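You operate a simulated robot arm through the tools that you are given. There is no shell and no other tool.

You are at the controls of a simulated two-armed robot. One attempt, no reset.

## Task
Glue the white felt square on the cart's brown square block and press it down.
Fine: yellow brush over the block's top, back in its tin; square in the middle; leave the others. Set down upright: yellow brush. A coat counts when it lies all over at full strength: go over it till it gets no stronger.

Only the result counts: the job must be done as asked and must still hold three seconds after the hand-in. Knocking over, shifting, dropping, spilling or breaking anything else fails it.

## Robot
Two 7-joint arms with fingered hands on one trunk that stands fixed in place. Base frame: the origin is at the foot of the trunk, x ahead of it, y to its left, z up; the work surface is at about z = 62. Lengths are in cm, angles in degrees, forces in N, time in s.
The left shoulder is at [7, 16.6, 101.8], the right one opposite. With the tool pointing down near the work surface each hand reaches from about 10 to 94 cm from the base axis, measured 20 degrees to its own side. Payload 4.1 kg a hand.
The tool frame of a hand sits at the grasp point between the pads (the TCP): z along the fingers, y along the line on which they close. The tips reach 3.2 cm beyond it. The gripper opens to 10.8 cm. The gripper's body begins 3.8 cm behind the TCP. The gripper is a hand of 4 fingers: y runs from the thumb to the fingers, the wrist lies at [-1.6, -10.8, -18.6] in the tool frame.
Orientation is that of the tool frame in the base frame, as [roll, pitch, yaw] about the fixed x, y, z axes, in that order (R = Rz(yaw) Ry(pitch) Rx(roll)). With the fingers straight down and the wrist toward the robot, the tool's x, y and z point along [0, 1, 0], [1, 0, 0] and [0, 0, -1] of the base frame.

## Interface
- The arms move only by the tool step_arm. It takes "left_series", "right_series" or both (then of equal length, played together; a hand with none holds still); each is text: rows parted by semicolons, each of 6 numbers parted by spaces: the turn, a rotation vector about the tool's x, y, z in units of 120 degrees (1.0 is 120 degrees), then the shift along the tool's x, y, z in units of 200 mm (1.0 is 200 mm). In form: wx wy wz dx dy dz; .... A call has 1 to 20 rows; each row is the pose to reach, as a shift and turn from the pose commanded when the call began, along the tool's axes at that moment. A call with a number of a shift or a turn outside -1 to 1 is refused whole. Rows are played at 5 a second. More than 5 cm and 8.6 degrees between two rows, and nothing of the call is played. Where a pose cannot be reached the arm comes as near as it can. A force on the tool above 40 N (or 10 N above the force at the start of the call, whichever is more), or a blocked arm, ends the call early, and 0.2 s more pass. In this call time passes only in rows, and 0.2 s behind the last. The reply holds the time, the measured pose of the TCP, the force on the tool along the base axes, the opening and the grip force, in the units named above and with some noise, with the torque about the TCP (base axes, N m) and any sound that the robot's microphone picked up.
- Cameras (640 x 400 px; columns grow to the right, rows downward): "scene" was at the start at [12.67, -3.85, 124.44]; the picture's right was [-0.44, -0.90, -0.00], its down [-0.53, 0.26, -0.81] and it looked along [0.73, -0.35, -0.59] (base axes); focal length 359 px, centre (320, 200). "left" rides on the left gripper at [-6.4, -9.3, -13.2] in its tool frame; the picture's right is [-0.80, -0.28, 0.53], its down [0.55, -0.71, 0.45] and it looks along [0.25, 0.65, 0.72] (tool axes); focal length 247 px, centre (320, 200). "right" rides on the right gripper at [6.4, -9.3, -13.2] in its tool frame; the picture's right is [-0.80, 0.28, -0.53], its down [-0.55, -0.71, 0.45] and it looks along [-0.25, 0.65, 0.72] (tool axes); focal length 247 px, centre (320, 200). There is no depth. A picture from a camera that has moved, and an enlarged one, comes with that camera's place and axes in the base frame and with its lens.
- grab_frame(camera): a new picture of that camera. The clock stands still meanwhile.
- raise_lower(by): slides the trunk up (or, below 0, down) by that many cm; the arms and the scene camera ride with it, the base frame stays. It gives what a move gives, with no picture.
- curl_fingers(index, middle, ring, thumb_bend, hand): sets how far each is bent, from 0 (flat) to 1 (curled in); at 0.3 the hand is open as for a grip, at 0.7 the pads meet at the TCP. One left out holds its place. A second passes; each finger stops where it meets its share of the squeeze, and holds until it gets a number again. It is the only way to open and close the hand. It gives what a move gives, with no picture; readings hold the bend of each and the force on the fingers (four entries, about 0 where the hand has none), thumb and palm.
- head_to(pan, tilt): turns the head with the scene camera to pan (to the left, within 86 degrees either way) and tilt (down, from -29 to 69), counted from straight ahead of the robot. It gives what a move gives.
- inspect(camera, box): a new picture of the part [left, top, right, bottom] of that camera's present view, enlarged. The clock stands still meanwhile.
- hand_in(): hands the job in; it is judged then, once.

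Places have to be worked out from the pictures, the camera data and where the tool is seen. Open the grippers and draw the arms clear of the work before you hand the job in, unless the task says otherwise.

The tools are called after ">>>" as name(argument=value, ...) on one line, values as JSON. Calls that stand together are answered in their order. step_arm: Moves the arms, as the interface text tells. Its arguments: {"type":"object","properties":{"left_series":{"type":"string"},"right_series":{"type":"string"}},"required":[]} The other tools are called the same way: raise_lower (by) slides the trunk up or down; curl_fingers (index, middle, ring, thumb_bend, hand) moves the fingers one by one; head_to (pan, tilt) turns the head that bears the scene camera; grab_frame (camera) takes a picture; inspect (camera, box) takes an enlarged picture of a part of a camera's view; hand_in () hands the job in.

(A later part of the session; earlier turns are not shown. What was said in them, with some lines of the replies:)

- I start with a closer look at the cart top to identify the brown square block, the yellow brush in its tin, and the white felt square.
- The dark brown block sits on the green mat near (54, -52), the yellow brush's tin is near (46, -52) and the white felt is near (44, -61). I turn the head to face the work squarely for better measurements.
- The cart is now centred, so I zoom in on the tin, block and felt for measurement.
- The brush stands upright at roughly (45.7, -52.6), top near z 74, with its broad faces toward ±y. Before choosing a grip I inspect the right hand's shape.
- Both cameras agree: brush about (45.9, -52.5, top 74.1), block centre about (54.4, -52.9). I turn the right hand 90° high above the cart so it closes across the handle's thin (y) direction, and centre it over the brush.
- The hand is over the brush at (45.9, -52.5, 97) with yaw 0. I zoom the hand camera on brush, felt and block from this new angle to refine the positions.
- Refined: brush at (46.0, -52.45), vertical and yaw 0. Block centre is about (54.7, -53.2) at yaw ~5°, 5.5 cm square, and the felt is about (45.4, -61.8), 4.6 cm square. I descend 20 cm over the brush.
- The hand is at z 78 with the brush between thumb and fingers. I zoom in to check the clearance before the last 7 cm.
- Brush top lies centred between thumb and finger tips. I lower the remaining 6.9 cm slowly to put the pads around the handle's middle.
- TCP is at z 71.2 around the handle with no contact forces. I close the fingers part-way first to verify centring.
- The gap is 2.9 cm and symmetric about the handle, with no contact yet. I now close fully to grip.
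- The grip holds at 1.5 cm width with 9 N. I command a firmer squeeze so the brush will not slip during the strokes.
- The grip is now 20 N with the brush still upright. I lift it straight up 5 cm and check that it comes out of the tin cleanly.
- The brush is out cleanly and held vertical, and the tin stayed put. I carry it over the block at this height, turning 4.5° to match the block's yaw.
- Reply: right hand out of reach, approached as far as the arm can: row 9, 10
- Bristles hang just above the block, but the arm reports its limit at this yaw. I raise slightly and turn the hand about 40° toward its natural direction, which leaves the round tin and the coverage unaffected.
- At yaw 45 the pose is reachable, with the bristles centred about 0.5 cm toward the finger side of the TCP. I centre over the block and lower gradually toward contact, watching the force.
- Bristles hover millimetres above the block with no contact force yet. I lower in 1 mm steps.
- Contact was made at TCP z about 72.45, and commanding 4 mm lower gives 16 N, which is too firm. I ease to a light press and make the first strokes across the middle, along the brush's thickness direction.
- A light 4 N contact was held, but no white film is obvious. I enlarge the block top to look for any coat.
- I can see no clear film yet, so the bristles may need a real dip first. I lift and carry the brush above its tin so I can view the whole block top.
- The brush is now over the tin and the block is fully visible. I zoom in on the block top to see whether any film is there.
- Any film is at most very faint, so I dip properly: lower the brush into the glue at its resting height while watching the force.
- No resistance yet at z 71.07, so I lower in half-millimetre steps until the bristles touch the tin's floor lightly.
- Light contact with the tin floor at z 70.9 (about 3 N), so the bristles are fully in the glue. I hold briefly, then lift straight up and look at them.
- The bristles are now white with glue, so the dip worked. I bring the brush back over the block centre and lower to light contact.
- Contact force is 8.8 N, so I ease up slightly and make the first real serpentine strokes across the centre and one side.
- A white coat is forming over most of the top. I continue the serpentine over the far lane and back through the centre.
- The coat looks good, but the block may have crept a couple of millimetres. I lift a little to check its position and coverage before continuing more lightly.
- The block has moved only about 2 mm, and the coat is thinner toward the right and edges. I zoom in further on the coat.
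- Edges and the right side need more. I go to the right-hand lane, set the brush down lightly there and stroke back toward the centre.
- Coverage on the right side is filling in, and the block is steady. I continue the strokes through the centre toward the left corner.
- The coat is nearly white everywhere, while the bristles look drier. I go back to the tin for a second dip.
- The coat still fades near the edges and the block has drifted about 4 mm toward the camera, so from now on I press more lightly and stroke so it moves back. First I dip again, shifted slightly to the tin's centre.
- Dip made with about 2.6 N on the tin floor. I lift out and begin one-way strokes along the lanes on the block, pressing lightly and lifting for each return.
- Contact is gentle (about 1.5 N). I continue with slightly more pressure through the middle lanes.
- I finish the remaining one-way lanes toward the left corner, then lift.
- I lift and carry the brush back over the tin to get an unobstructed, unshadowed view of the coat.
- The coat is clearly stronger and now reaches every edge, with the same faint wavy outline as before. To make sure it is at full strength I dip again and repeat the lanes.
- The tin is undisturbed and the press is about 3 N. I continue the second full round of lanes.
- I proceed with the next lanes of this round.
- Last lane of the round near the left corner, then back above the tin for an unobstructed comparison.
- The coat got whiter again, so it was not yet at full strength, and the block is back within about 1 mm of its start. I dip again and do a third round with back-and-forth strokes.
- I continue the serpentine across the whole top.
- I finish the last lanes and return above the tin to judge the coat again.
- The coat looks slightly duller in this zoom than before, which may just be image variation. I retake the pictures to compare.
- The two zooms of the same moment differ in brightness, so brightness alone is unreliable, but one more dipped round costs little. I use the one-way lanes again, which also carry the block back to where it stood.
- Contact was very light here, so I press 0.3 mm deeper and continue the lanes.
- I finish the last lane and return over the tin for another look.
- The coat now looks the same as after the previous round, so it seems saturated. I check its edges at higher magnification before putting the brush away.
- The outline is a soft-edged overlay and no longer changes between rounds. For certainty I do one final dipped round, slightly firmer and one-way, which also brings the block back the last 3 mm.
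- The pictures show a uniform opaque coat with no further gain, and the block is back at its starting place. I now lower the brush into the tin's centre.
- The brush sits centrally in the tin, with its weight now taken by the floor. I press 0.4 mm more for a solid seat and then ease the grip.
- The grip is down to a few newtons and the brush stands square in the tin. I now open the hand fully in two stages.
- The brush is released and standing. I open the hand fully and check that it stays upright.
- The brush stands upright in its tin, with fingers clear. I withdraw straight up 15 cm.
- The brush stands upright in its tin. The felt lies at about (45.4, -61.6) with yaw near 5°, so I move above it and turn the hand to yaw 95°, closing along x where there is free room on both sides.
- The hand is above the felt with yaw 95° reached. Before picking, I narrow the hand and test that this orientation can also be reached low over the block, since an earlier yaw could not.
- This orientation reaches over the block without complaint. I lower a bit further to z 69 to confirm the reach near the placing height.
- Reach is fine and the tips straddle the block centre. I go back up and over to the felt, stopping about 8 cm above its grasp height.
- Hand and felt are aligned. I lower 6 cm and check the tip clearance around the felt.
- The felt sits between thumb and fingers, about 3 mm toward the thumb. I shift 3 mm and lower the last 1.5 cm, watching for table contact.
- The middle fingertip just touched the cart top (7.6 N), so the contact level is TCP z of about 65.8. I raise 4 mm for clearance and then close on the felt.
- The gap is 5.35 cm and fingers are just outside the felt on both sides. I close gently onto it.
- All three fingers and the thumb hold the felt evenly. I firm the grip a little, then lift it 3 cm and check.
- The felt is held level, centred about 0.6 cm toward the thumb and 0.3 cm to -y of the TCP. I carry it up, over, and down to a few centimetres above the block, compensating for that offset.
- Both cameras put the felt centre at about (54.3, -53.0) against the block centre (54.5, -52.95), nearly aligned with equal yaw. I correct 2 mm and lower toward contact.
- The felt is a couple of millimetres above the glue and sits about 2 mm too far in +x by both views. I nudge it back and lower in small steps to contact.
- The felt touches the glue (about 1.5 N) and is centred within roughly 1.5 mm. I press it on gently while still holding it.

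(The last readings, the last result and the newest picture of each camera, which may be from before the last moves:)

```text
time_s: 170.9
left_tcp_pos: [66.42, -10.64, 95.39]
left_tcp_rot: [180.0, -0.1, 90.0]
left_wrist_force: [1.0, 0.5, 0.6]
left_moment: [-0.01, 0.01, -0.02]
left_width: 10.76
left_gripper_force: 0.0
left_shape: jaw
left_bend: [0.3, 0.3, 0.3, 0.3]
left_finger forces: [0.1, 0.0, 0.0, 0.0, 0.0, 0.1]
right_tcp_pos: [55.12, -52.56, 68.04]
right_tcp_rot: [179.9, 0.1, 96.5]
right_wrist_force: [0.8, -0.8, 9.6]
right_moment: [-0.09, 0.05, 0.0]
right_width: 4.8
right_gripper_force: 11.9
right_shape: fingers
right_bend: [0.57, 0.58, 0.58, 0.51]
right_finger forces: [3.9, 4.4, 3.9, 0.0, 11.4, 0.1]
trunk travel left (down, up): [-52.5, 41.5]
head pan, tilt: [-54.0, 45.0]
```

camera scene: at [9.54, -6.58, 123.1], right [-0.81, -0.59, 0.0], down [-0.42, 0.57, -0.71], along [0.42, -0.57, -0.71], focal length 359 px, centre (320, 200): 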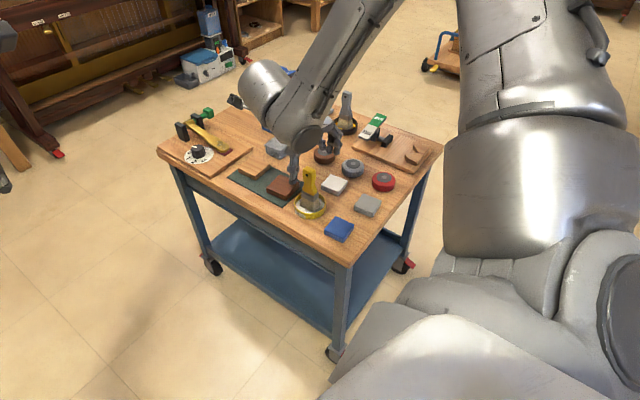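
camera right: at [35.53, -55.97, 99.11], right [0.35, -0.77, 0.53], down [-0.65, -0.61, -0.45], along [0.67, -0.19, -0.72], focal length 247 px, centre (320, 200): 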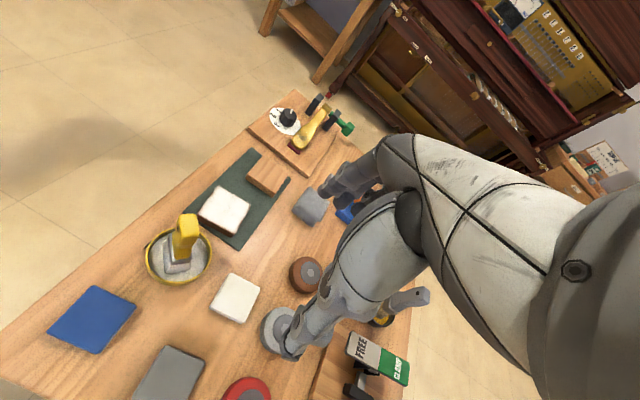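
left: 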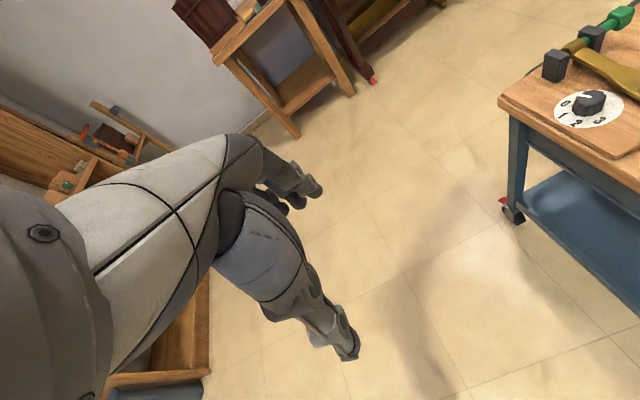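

Pressed with about 10 N. I ease the downward push, then relax the grip in stages so the felt is not dragged.

>>> step_arm(right_series="0 0 0 0 0 -0.003; 0 0 0 0 0 -0.005; 0 0 0 0 0 -0.005")

>>> curl_fingers(hand="right", index=0.57, middle=0.57, ring=0.57, thumb_bend=0.54)

>>> curl_fingers(hand="right", index=0.51, middle=0.51, ring=0.51, thumb_bend=0.46)

>>> inspect(camera="scene", box=[260, 160, 324, 210])

>>> inspect(camera="right", box=[220, 170, 340, 310])

```text
time_s: 171.7
left_tcp_pos: [66.5, -10.63, 95.35]
left_tcp_rot: [-180.0, 0.1, 90.0]
left_wrist_force: [-0.4, 1.0, -0.7]
left_moment: [-0.01, 0.01, 0.0]
left_width: 10.78
left_gripper_force: 0.1
left_shape: jaw
left_bend: [0.3, 0.3, 0.3, 0.3]
left_finger forces: [0.0, 0.0, 0.1, 0.0, 0.1, 0.0]
right_tcp_pos: [55.21, -52.64, 67.97]
right_tcp_rot: [-179.9, 0.1, 96.5]
right_wrist_force: [2.0, -2.7, 7.3]
right_moment: [-0.1, 0.03, 0.0]
right_width: 4.8
right_gripper_force: 12.1
right_shape: fingers
right_bend: [0.57, 0.58, 0.58, 0.52]
right_finger forces: [4.3, 4.5, 4.2, 0.0, 11.1, 0.0]
trunk travel left (down, up): [-52.5, 41.5]
head pan, tilt: [-54.0, 45.0]
```

```text
time_s: 172.7
left_tcp_pos: [66.57, -10.51, 95.34]
left_tcp_rot: [-180.0, 0.0, 90.0]
left_wrist_force: [-0.2, -0.1, 0.0]
left_moment: [0.0, 0.02, 0.02]
left_width: 10.75
left_gripper_force: 0.0
left_shape: jaw
left_bend: [0.3, 0.3, 0.3, 0.3]
left_finger forces: [0.0, 0.0, 0.0, 0.0, 0.0, 0.0]
right_tcp_pos: [55.06, -52.72, 68.12]
right_tcp_rot: [180.0, 0.0, 96.5]
right_wrist_force: [-1.5, -0.1, 1.4]
right_moment: [0.01, 0.08, 0.01]
right_width: 4.96
right_gripper_force: 3.2
right_shape: fingers
right_bend: [0.55, 0.55, 0.55, 0.51]
right_finger forces: [0.8, 0.7, 0.5, 0.0, 4.0, 0.0]
trunk travel left (down, up): [-52.5, 41.5]
head pan, tilt: [-54.0, 45.0]
```

```text
time_s: 173.7
left_tcp_pos: [66.52, -10.63, 95.23]
left_tcp_rot: [180.0, 0.0, 90.0]
left_wrist_force: [-0.1, 0.7, -0.1]
left_moment: [0.0, 0.03, 0.03]
left_width: 10.75
left_gripper_force: 0.1
left_shape: jaw
left_bend: [0.3, 0.3, 0.3, 0.3]
left_finger forces: [0.0, 0.0, 0.0, 0.1, 0.0, 0.1]
right_tcp_pos: [55.13, -52.8, 68.05]
right_tcp_rot: [180.0, -0.1, 96.4]
right_wrist_force: [-0.1, -0.1, 0.4]
right_moment: [-0.03, 0.0, 0.01]
right_width: 5.9
right_gripper_force: 0.0
right_shape: fingers
right_bend: [0.51, 0.51, 0.51, 0.46]
right_finger forces: [0.1, 0.1, 0.0, 0.0, 0.1, 0.0]
trunk travel left (down, up): [-52.5, 41.5]
head pan, tilt: [-54.0, 45.0]
```

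```text
8.00 times, centred on (292, 185) of scene
camera zoom: at [9.58, -6.6, 123.09], right [-0.81, -0.59, 0.0], down [-0.42, 0.57, -0.71], along [0.42, -0.57, -0.71], focal length 2872 px, centre (544, 320)
```

zoom: 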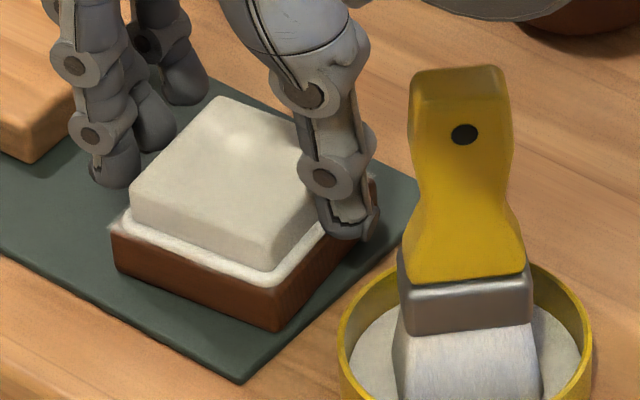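

```text
2.86 times, centred on (280, 240) of right
camera zoom: at [45.09, -47.31, 81.02], right [0.37, -0.76, 0.53], down [-0.64, -0.63, -0.45], along [0.67, -0.17, -0.72], focal length 706 px, centre (434, 86)
```

zoom: 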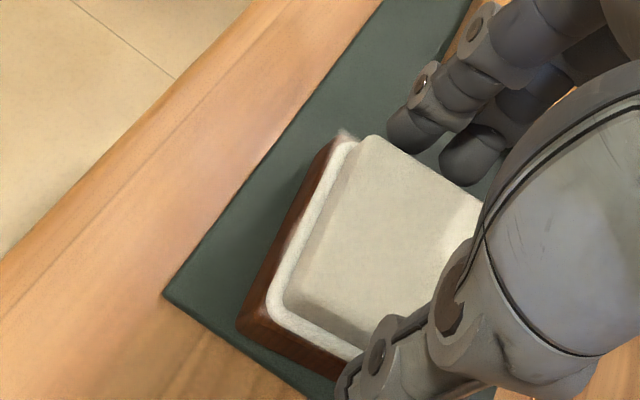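

The felt is released and a bead of glue has appeared around its rim, so it has taken. I raise the hand straight up and check.

>>> step_arm(right_series="0 0 0 0 0 -0.01; 0 0 0 0 0 -0.03; 0 0 0 0 0 -0.06; 0 0 0 0 0 -0.1; 0 0 0 0 0 -0.16; 0 0 0 0 0 -0.22; 0 0 0 0 0 -0.3; 0 0 0 0 0 -0.38; 0 0 0 0 0 -0.38")

>>> inspect(camera="scene", box=[260, 160, 324, 210])

>>> inspect(camera="right", box=[200, 150, 360, 310])

```text
time_s: 175.7
left_tcp_pos: [66.52, -10.74, 95.28]
left_tcp_rot: [-180.0, 0.0, 90.0]
left_wrist_force: [0.2, -0.3, -0.5]
left_moment: [-0.03, 0.02, 0.02]
left_width: 10.78
left_gripper_force: 0.0
left_shape: jaw
left_bend: [0.3, 0.3, 0.3, 0.3]
left_finger forces: [0.0, 0.0, 0.0, 0.0, 0.1, 0.1]
right_tcp_pos: [55.2, -52.83, 75.63]
right_tcp_rot: [-180.0, 0.0, 96.5]
right_wrist_force: [0.9, 0.8, 0.6]
right_moment: [0.01, -0.01, 0.0]
right_width: 5.92
right_gripper_force: 0.1
right_shape: fingers
right_bend: [0.51, 0.51, 0.51, 0.46]
right_finger forces: [0.0, 0.0, 0.1, 0.0, 0.0, 0.0]
trunk travel left (down, up): [-52.5, 41.5]
head pan, tilt: [-54.0, 45.0]
```

```text
8.00 times, centred on (292, 185) of scene
camera zoom: at [9.59, -6.61, 123.09], right [-0.81, -0.59, 0.0], down [-0.42, 0.57, -0.71], along [0.42, -0.57, -0.71], focal length 2872 px, centre (544, 320)
```

zoom: 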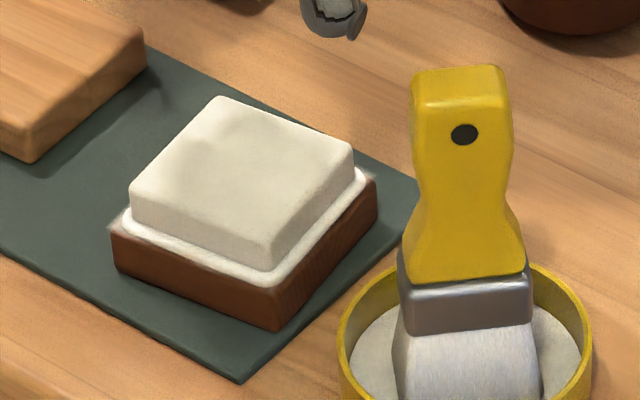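

```text
2.50 times, centred on (280, 230) of right
camera zoom: at [45.15, -47.34, 88.66], right [0.37, -0.76, 0.53], down [-0.64, -0.63, -0.45], along [0.67, -0.17, -0.72], focal length 617 px, centre (420, 125)
```

zoom: 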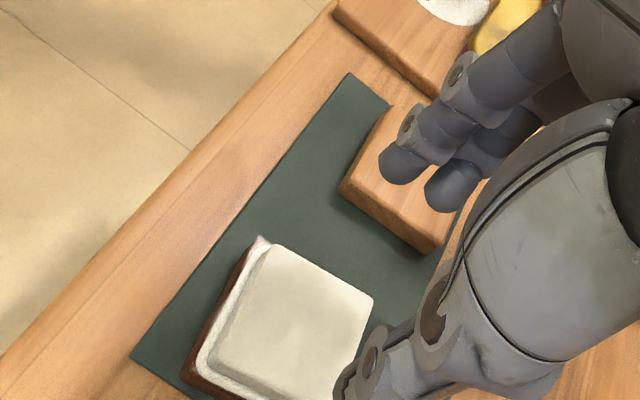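

The felt sits centred on the block within about 1 mm and square to it. Now I close the fingers together and centre them above the felt to press it down firmly.

>>> curl_fingers(hand="right", index=0.68, middle=0.68, ring=0.68, thumb_bend=0.66)

>>> step_arm(right_series="0 0 0 -0.001 -0.019 0; 0 0 0 -0.002 -0.038 0; 0 0 0 -0.002 -0.038 0.06; 0 0 0 -0.002 -0.038 0.12; 0 0 0 -0.002 -0.038 0.18; 0 0 0 -0.002 -0.038 0.23; 0 0 0 -0.002 -0.038 0.26; 0 0 0 -0.002 -0.038 0.275; 0 0 0 -0.002 -0.038 0.275")

>>> inspect(camera="scene", box=[260, 150, 340, 210])

>>> inspect(camera="right", box=[200, 150, 360, 310])

```text
time_s: 176.7
left_tcp_pos: [66.55, -10.74, 95.36]
left_tcp_rot: [-180.0, 0.0, 90.0]
left_wrist_force: [0.1, 0.0, -0.2]
left_moment: [-0.02, 0.02, 0.02]
left_width: 10.75
left_gripper_force: 0.0
left_shape: jaw
left_bend: [0.3, 0.3, 0.3, 0.3]
left_finger forces: [0.0, 0.0, 0.0, 0.0, 0.1, 0.0]
right_tcp_pos: [55.2, -52.71, 75.68]
right_tcp_rot: [-180.0, 0.0, 96.5]
right_wrist_force: [-0.4, 0.2, 0.1]
right_moment: [0.02, 0.02, 0.03]
right_width: 1.09
right_gripper_force: 0.0
right_shape: fingers
right_bend: [0.68, 0.68, 0.68, 0.66]
right_finger forces: [0.0, 0.1, 0.1, 0.1, 0.0, 0.0]
trunk travel left (down, up): [-52.5, 41.5]
head pan, tilt: [-54.0, 45.0]
```

```text
time_s: 178.7
left_tcp_pos: [66.53, -10.73, 95.31]
left_tcp_rot: [-180.0, 0.0, 90.1]
left_wrist_force: [0.6, -0.1, -0.6]
left_moment: [-0.04, 0.0, 0.01]
left_width: 10.77
left_gripper_force: 0.1
left_shape: jaw
left_bend: [0.3, 0.3, 0.3, 0.3]
left_finger forces: [0.0, 0.1, 0.1, 0.0, 0.0, 0.1]
right_tcp_pos: [54.31, -52.88, 70.1]
right_tcp_rot: [180.0, -0.1, 96.5]
right_wrist_force: [0.2, 0.9, -0.8]
right_moment: [0.02, 0.01, 0.03]
right_width: 1.12
right_gripper_force: 0.2
right_shape: fingers
right_bend: [0.68, 0.68, 0.68, 0.66]
right_finger forces: [0.1, 0.0, 0.1, 0.0, 0.0, 0.1]
trunk travel left (down, up): [-52.5, 41.5]
head pan, tilt: [-54.0, 45.0]
```

```text
6.67 times, centred on (300, 180) of scene
camera zoom: at [9.58, -6.6, 123.09], right [-0.81, -0.59, 0.0], down [-0.42, 0.57, -0.71], along [0.42, -0.57, -0.71], focal length 2393 px, centre (453, 333)
```

zoom: 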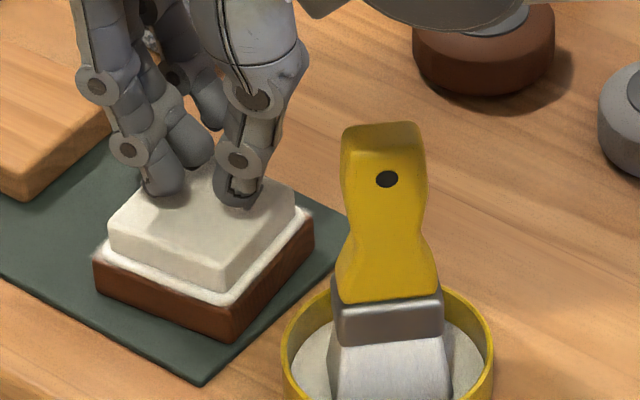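

```text
2.50 times, centred on (280, 230) of right
camera zoom: at [44.36, -47.52, 83.14], right [0.37, -0.76, 0.53], down [-0.64, -0.63, -0.45], along [0.67, -0.17, -0.72], focal length 617 px, centre (420, 125)
```

zoom: 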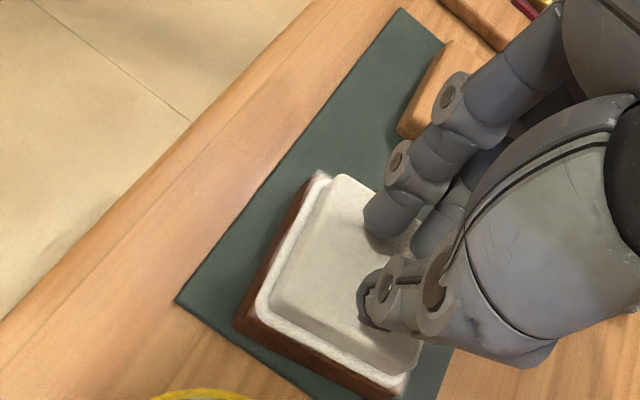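

Fingertips hover just over the felt's middle. I lower in millimetre steps to press.

>>> step_arm(right_series="0 0 0 0 0 0.005; 0 0 0 0 0 0.01; 0 0 0 0 0 0.015; 0 0 0 0 0 0.02; 0 0 0 0 0 0.025; 0 0 0 0 0 0.03; 0 0 0 0 0 0.03")

```text
time_s: 180.3
left_tcp_pos: [66.55, -10.6, 95.27]
left_tcp_rot: [180.0, 0.0, 90.1]
left_wrist_force: [-0.2, 0.1, -0.6]
left_moment: [0.03, -0.01, 0.04]
left_width: 10.75
left_gripper_force: 0.0
left_shape: jaw
left_bend: [0.3, 0.3, 0.3, 0.3]
left_finger forces: [0.0, 0.0, 0.0, 0.0, 0.0, 0.1]
right_tcp_pos: [54.4, -52.96, 69.37]
right_tcp_rot: [-180.0, 0.1, 96.5]
right_wrist_force: [0.0, 0.1, 0.2]
right_moment: [0.01, -0.03, -0.01]
right_width: 1.09
right_gripper_force: 0.2
right_shape: fingers
right_bend: [0.68, 0.68, 0.68, 0.66]
right_finger forces: [0.1, 0.1, 0.0, 0.0, 0.1, 0.1]
trunk travel left (down, up): [-52.5, 41.5]
head pan, tilt: [-54.0, 45.0]
```

No contact yet at z 69.4, so I continue downward in small steps.

>>> step_arm(right_series="0 0 0 0 0 0.005; 0 0 0 0 0 0.01; 0 0 0 0 0 0.015; 0 0 0 0 0 0.02; 0 0 0 0 0 0.025; 0 0 0 0 0 0.025")

>>> inspect(camera="scene", box=[260, 150, 340, 210])

```text
time_s: 181.7
left_tcp_pos: [66.31, -10.61, 95.52]
left_tcp_rot: [179.9, 0.1, 89.9]
left_wrist_force: [0.2, 0.1, 0.0]
left_moment: [-0.02, -0.01, -0.03]
left_width: 10.77
left_gripper_force: 0.1
left_shape: jaw
left_bend: [0.3, 0.3, 0.3, 0.3]
left_finger forces: [0.0, 0.0, 0.0, 0.1, 0.0, 0.0]
right_tcp_pos: [54.33, -52.79, 69.37]
right_tcp_rot: [179.8, 0.2, 96.6]
right_wrist_force: [-2.0, -4.5, 22.1]
right_moment: [-0.12, 0.46, 0.07]
right_width: 1.11
right_gripper_force: 11.4
right_shape: fingers
right_bend: [0.68, 0.68, 0.68, 0.67]
right_finger forces: [0.0, 0.1, 0.0, 0.0, 22.5, 0.1]
trunk travel left (down, up): [-52.5, 41.5]
head pan, tilt: [-54.0, 45.0]
```

```text
6.67 times, centred on (300, 180) of scene
camera zoom: at [9.34, -6.43, 123.14], right [-0.81, -0.59, 0.0], down [-0.41, 0.57, -0.71], along [0.42, -0.57, -0.71], focal length 2393 px, centre (453, 333)
```

zoom: 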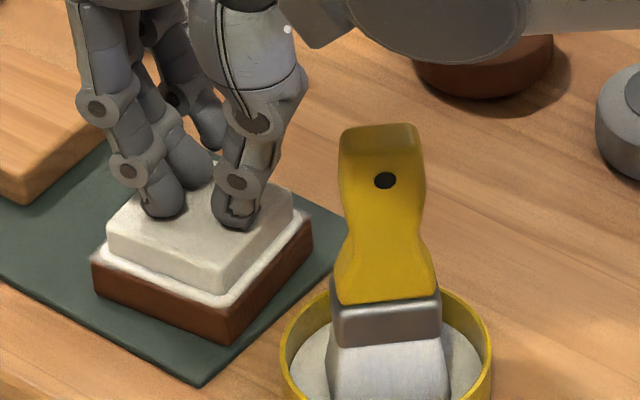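

The press reached 22 N through the thumb tip. I ease slightly, hold about a second, then lift straight off.

>>> step_arm(right_series="0 0 0 0 0 -0.006; 0 0 0 0 0 -0.006; 0 0 0 0 0 -0.006; 0 0 0 0 0 -0.006; 0 0 0 0 0 -0.006; 0 0 0 0 0 -0.02; 0 0 0 0 0 -0.04; 0 0 0 0 0 -0.08; 0 0 0 0 0 -0.14; 0 0 0 0 0 -0.22; 0 0 0 0 0 -0.3; 0 0 0 0 0 -0.3")

>>> inspect(camera="scene", box=[260, 160, 324, 210])

>>> inspect(camera="right", box=[200, 150, 360, 310])

```text
time_s: 184.3
left_tcp_pos: [66.54, -10.73, 95.28]
left_tcp_rot: [180.0, 0.0, 90.0]
left_wrist_force: [1.1, -0.7, -0.3]
left_moment: [-0.02, -0.03, -0.02]
left_width: 10.76
left_gripper_force: 0.0
left_shape: jaw
left_bend: [0.3, 0.3, 0.3, 0.3]
left_finger forces: [0.0, 0.1, 0.0, 0.1, 0.0, 0.1]
right_tcp_pos: [54.3, -52.89, 74.91]
right_tcp_rot: [-179.9, 0.0, 96.5]
right_wrist_force: [0.6, -0.8, -0.4]
right_moment: [0.06, -0.01, 0.01]
right_width: 1.05
right_gripper_force: 0.0
right_shape: fingers
right_bend: [0.68, 0.68, 0.68, 0.66]
right_finger forces: [0.0, 0.0, 0.1, 0.1, 0.1, 0.1]
trunk travel left (down, up): [-52.5, 41.5]
head pan, tilt: [-54.0, 45.0]
```

```text
8.00 times, centred on (292, 185) of scene
camera zoom: at [9.59, -6.62, 123.09], right [-0.81, -0.59, 0.0], down [-0.42, 0.57, -0.71], along [0.42, -0.57, -0.71], focal length 2872 px, centre (544, 320)
```

zoom: 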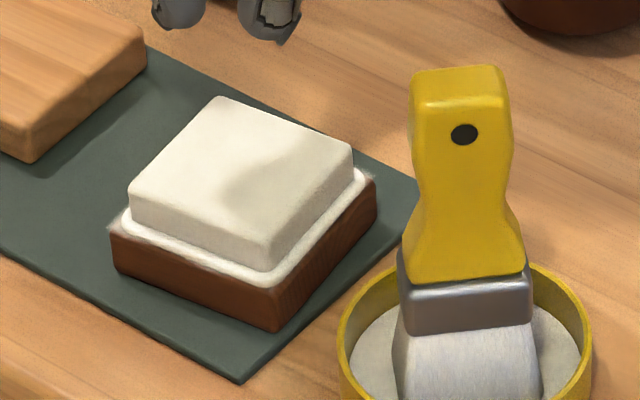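

```text
2.50 times, centred on (280, 230) of right
camera zoom: at [44.38, -47.44, 87.99], right [0.37, -0.76, 0.53], down [-0.64, -0.63, -0.45], along [0.67, -0.17, -0.72], focal length 617 px, centre (420, 125)
```

zoom: 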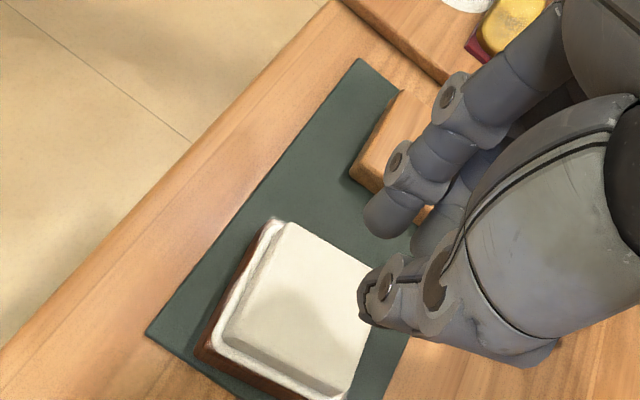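

The felt stayed put, pressed and centred, with the brush upright in its tin. I raise the hand well above the work and open it.

>>> step_arm(right_series="0 0 0 0 0 -0.08; 0 0 0 0 0 -0.18; 0 0 0 0 0 -0.3; 0 0 0 0 0 -0.42; 0 0 0 0 0 -0.54; 0 0 0 0 0 -0.66; 0 0 0 0 0 -0.78; 0 0 0 0 0 -0.9; 0 0 0 0 0 -0.99; 0 0 0 0 0 -0.99")

>>> curl_fingers(hand="right", index=0.3, middle=0.3, ring=0.3, thumb_bend=0.3)

>>> step_arm(right_series="0 0 0 0 -0.1 0; 0 0 0 0 -0.2 0; 0 0 0 0.05 -0.3 0; 0 0 0 0.1 -0.4 0; 0 0 0 0.15 -0.5 0; 0 0 0 0.2 -0.6 0; 0 0 0 0.25 -0.7 0; 0 0 0 0.3 -0.8 0; 0 0 0 0.3 -0.8 0")

>>> grab_frame(camera="scene")

>>> inspect(camera="scene", box=[150, 80, 450, 270])

>>> inspect(camera="scene", box=[260, 160, 340, 220])

```text
time_s: 186.5
left_tcp_pos: [66.58, -10.7, 95.41]
left_tcp_rot: [-180.0, 0.0, 90.0]
left_wrist_force: [-0.4, 0.0, -0.1]
left_moment: [-0.02, -0.01, -0.02]
left_width: 10.78
left_gripper_force: 0.1
left_shape: jaw
left_bend: [0.3, 0.3, 0.3, 0.3]
left_finger forces: [0.1, 0.0, 0.0, 0.0, 0.0, 0.1]
right_tcp_pos: [54.29, -52.86, 94.79]
right_tcp_rot: [179.9, 0.0, 96.5]
right_wrist_force: [-0.7, -0.3, -0.8]
right_moment: [-0.01, 0.03, 0.05]
right_width: 1.06
right_gripper_force: 0.1
right_shape: fingers
right_bend: [0.68, 0.68, 0.68, 0.66]
right_finger forces: [0.1, 0.0, 0.0, 0.0, 0.0, 0.1]
trunk travel left (down, up): [-52.5, 41.5]
head pan, tilt: [-54.0, 45.0]
```

```text
time_s: 187.5
left_tcp_pos: [66.51, -10.62, 95.3]
left_tcp_rot: [180.0, 0.0, 90.0]
left_wrist_force: [-0.3, -0.2, -1.0]
left_moment: [-0.02, 0.0, -0.02]
left_width: 10.77
left_gripper_force: 0.1
left_shape: jaw
left_bend: [0.3, 0.3, 0.3, 0.3]
left_finger forces: [0.0, 0.0, 0.0, 0.1, 0.0, 0.0]
right_tcp_pos: [54.2, -52.73, 94.74]
right_tcp_rot: [180.0, 0.1, 96.5]
right_wrist_force: [-0.2, 0.6, -0.3]
right_moment: [-0.01, -0.02, 0.0]
right_width: 10.79
right_gripper_force: 0.1
right_shape: fingers
right_bend: [0.3, 0.3, 0.3, 0.3]
right_finger forces: [0.0, 0.0, 0.0, 0.1, 0.0, 0.0]
trunk travel left (down, up): [-52.5, 41.5]
head pan, tilt: [-54.0, 45.0]
```

```text
time_s: 189.5
left_tcp_pos: [66.5, -10.57, 95.22]
left_tcp_rot: [-179.9, 0.0, 90.0]
left_wrist_force: [0.2, -0.3, 0.8]
left_moment: [0.01, 0.02, 0.0]
left_width: 10.76
left_gripper_force: 0.1
left_shape: jaw
left_bend: [0.3, 0.3, 0.3, 0.3]
left_finger forces: [0.0, 0.0, 0.0, 0.0, 0.0, 0.0]
right_tcp_pos: [37.67, -48.75, 94.85]
right_tcp_rot: [-179.8, 0.0, 96.5]
right_wrist_force: [0.4, 0.4, 0.5]
right_moment: [0.0, 0.01, -0.02]
right_width: 10.83
right_gripper_force: 0.0
right_shape: fingers
right_bend: [0.3, 0.3, 0.3, 0.3]
right_finger forces: [0.0, 0.1, 0.0, 0.0, 0.0, 0.0]
trunk travel left (down, up): [-52.5, 41.5]
head pan, tilt: [-54.0, 45.0]
```

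```text
taken
camera scene: at [9.61, -6.6, 123.09], right [-0.81, -0.59, 0.0], down [-0.42, 0.57, -0.71], along [0.42, -0.57, -0.71], focal length 359 px, centre (320, 200)
```

scene: 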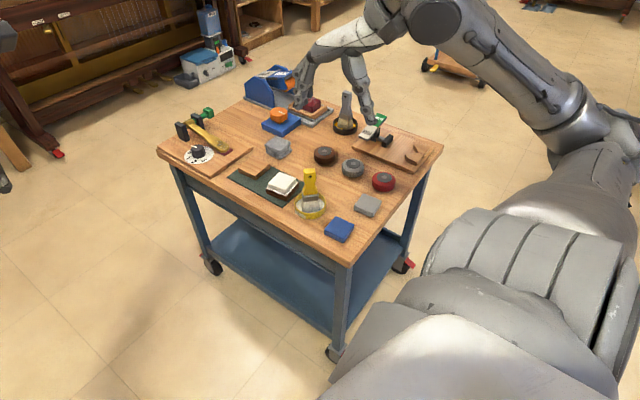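

```text
2.11 times, centred on (300, 175) of scene
camera zoom: at [9.61, -6.6, 123.09], right [-0.81, -0.59, 0.0], down [-0.42, 0.57, -0.71], along [0.42, -0.57, -0.71], focal length 756 px, centre (362, 253)
```

zoom: 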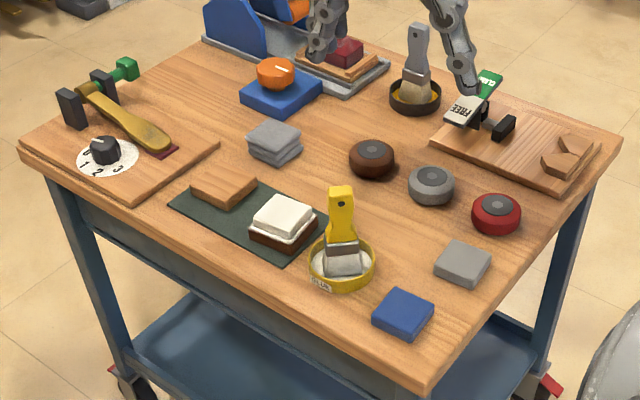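

```text
6.67 times, centred on (300, 190) of scene
camera zoom: at [9.61, -6.6, 123.09], right [-0.81, -0.59, 0.0], down [-0.42, 0.57, -0.71], along [0.42, -0.57, -0.71], focal length 2393 px, centre (453, 267)
```

zoom: 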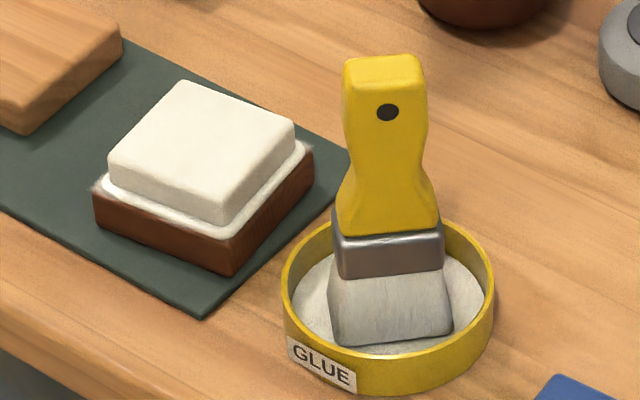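

All checks out: the felt is centred and pressed on the coated brown block, the yellow brush stands upright in its tin, and the other items are where they began. The hands are open and clear, so I hand in.

>>> hand_in()

```text
The job is handed in.
```

The white felt square is glued to the middle of the cart's brown block and pressed down. The job is handed in, but I have not seen how it was judged.

- **Glue:** I coated the block's top with the yellow brush over five rounds, dipping before each one, until the coat looked no stronger. The first pass put nothing visible on because the bristles were dry, so I dipped properly and started again.
- **Felt:** By the last pictures it lies within about 1 mm of the block's centre and square to it. I pressed it with up to 22 N and held for about a second, and it had not moved when I checked afterwards.
- **Brush:** It stands upright in its tin, turned about 45° from how it started.
- **Block:** It crept up to about 5 mm during brushing. By the end of the brushing I had worked it back to within about 1 mm of where it began.
- **Everything else:** In the final pictures the other items look undisturbed. Both hands are open; the right one is about 30 cm above the cart's near edge.
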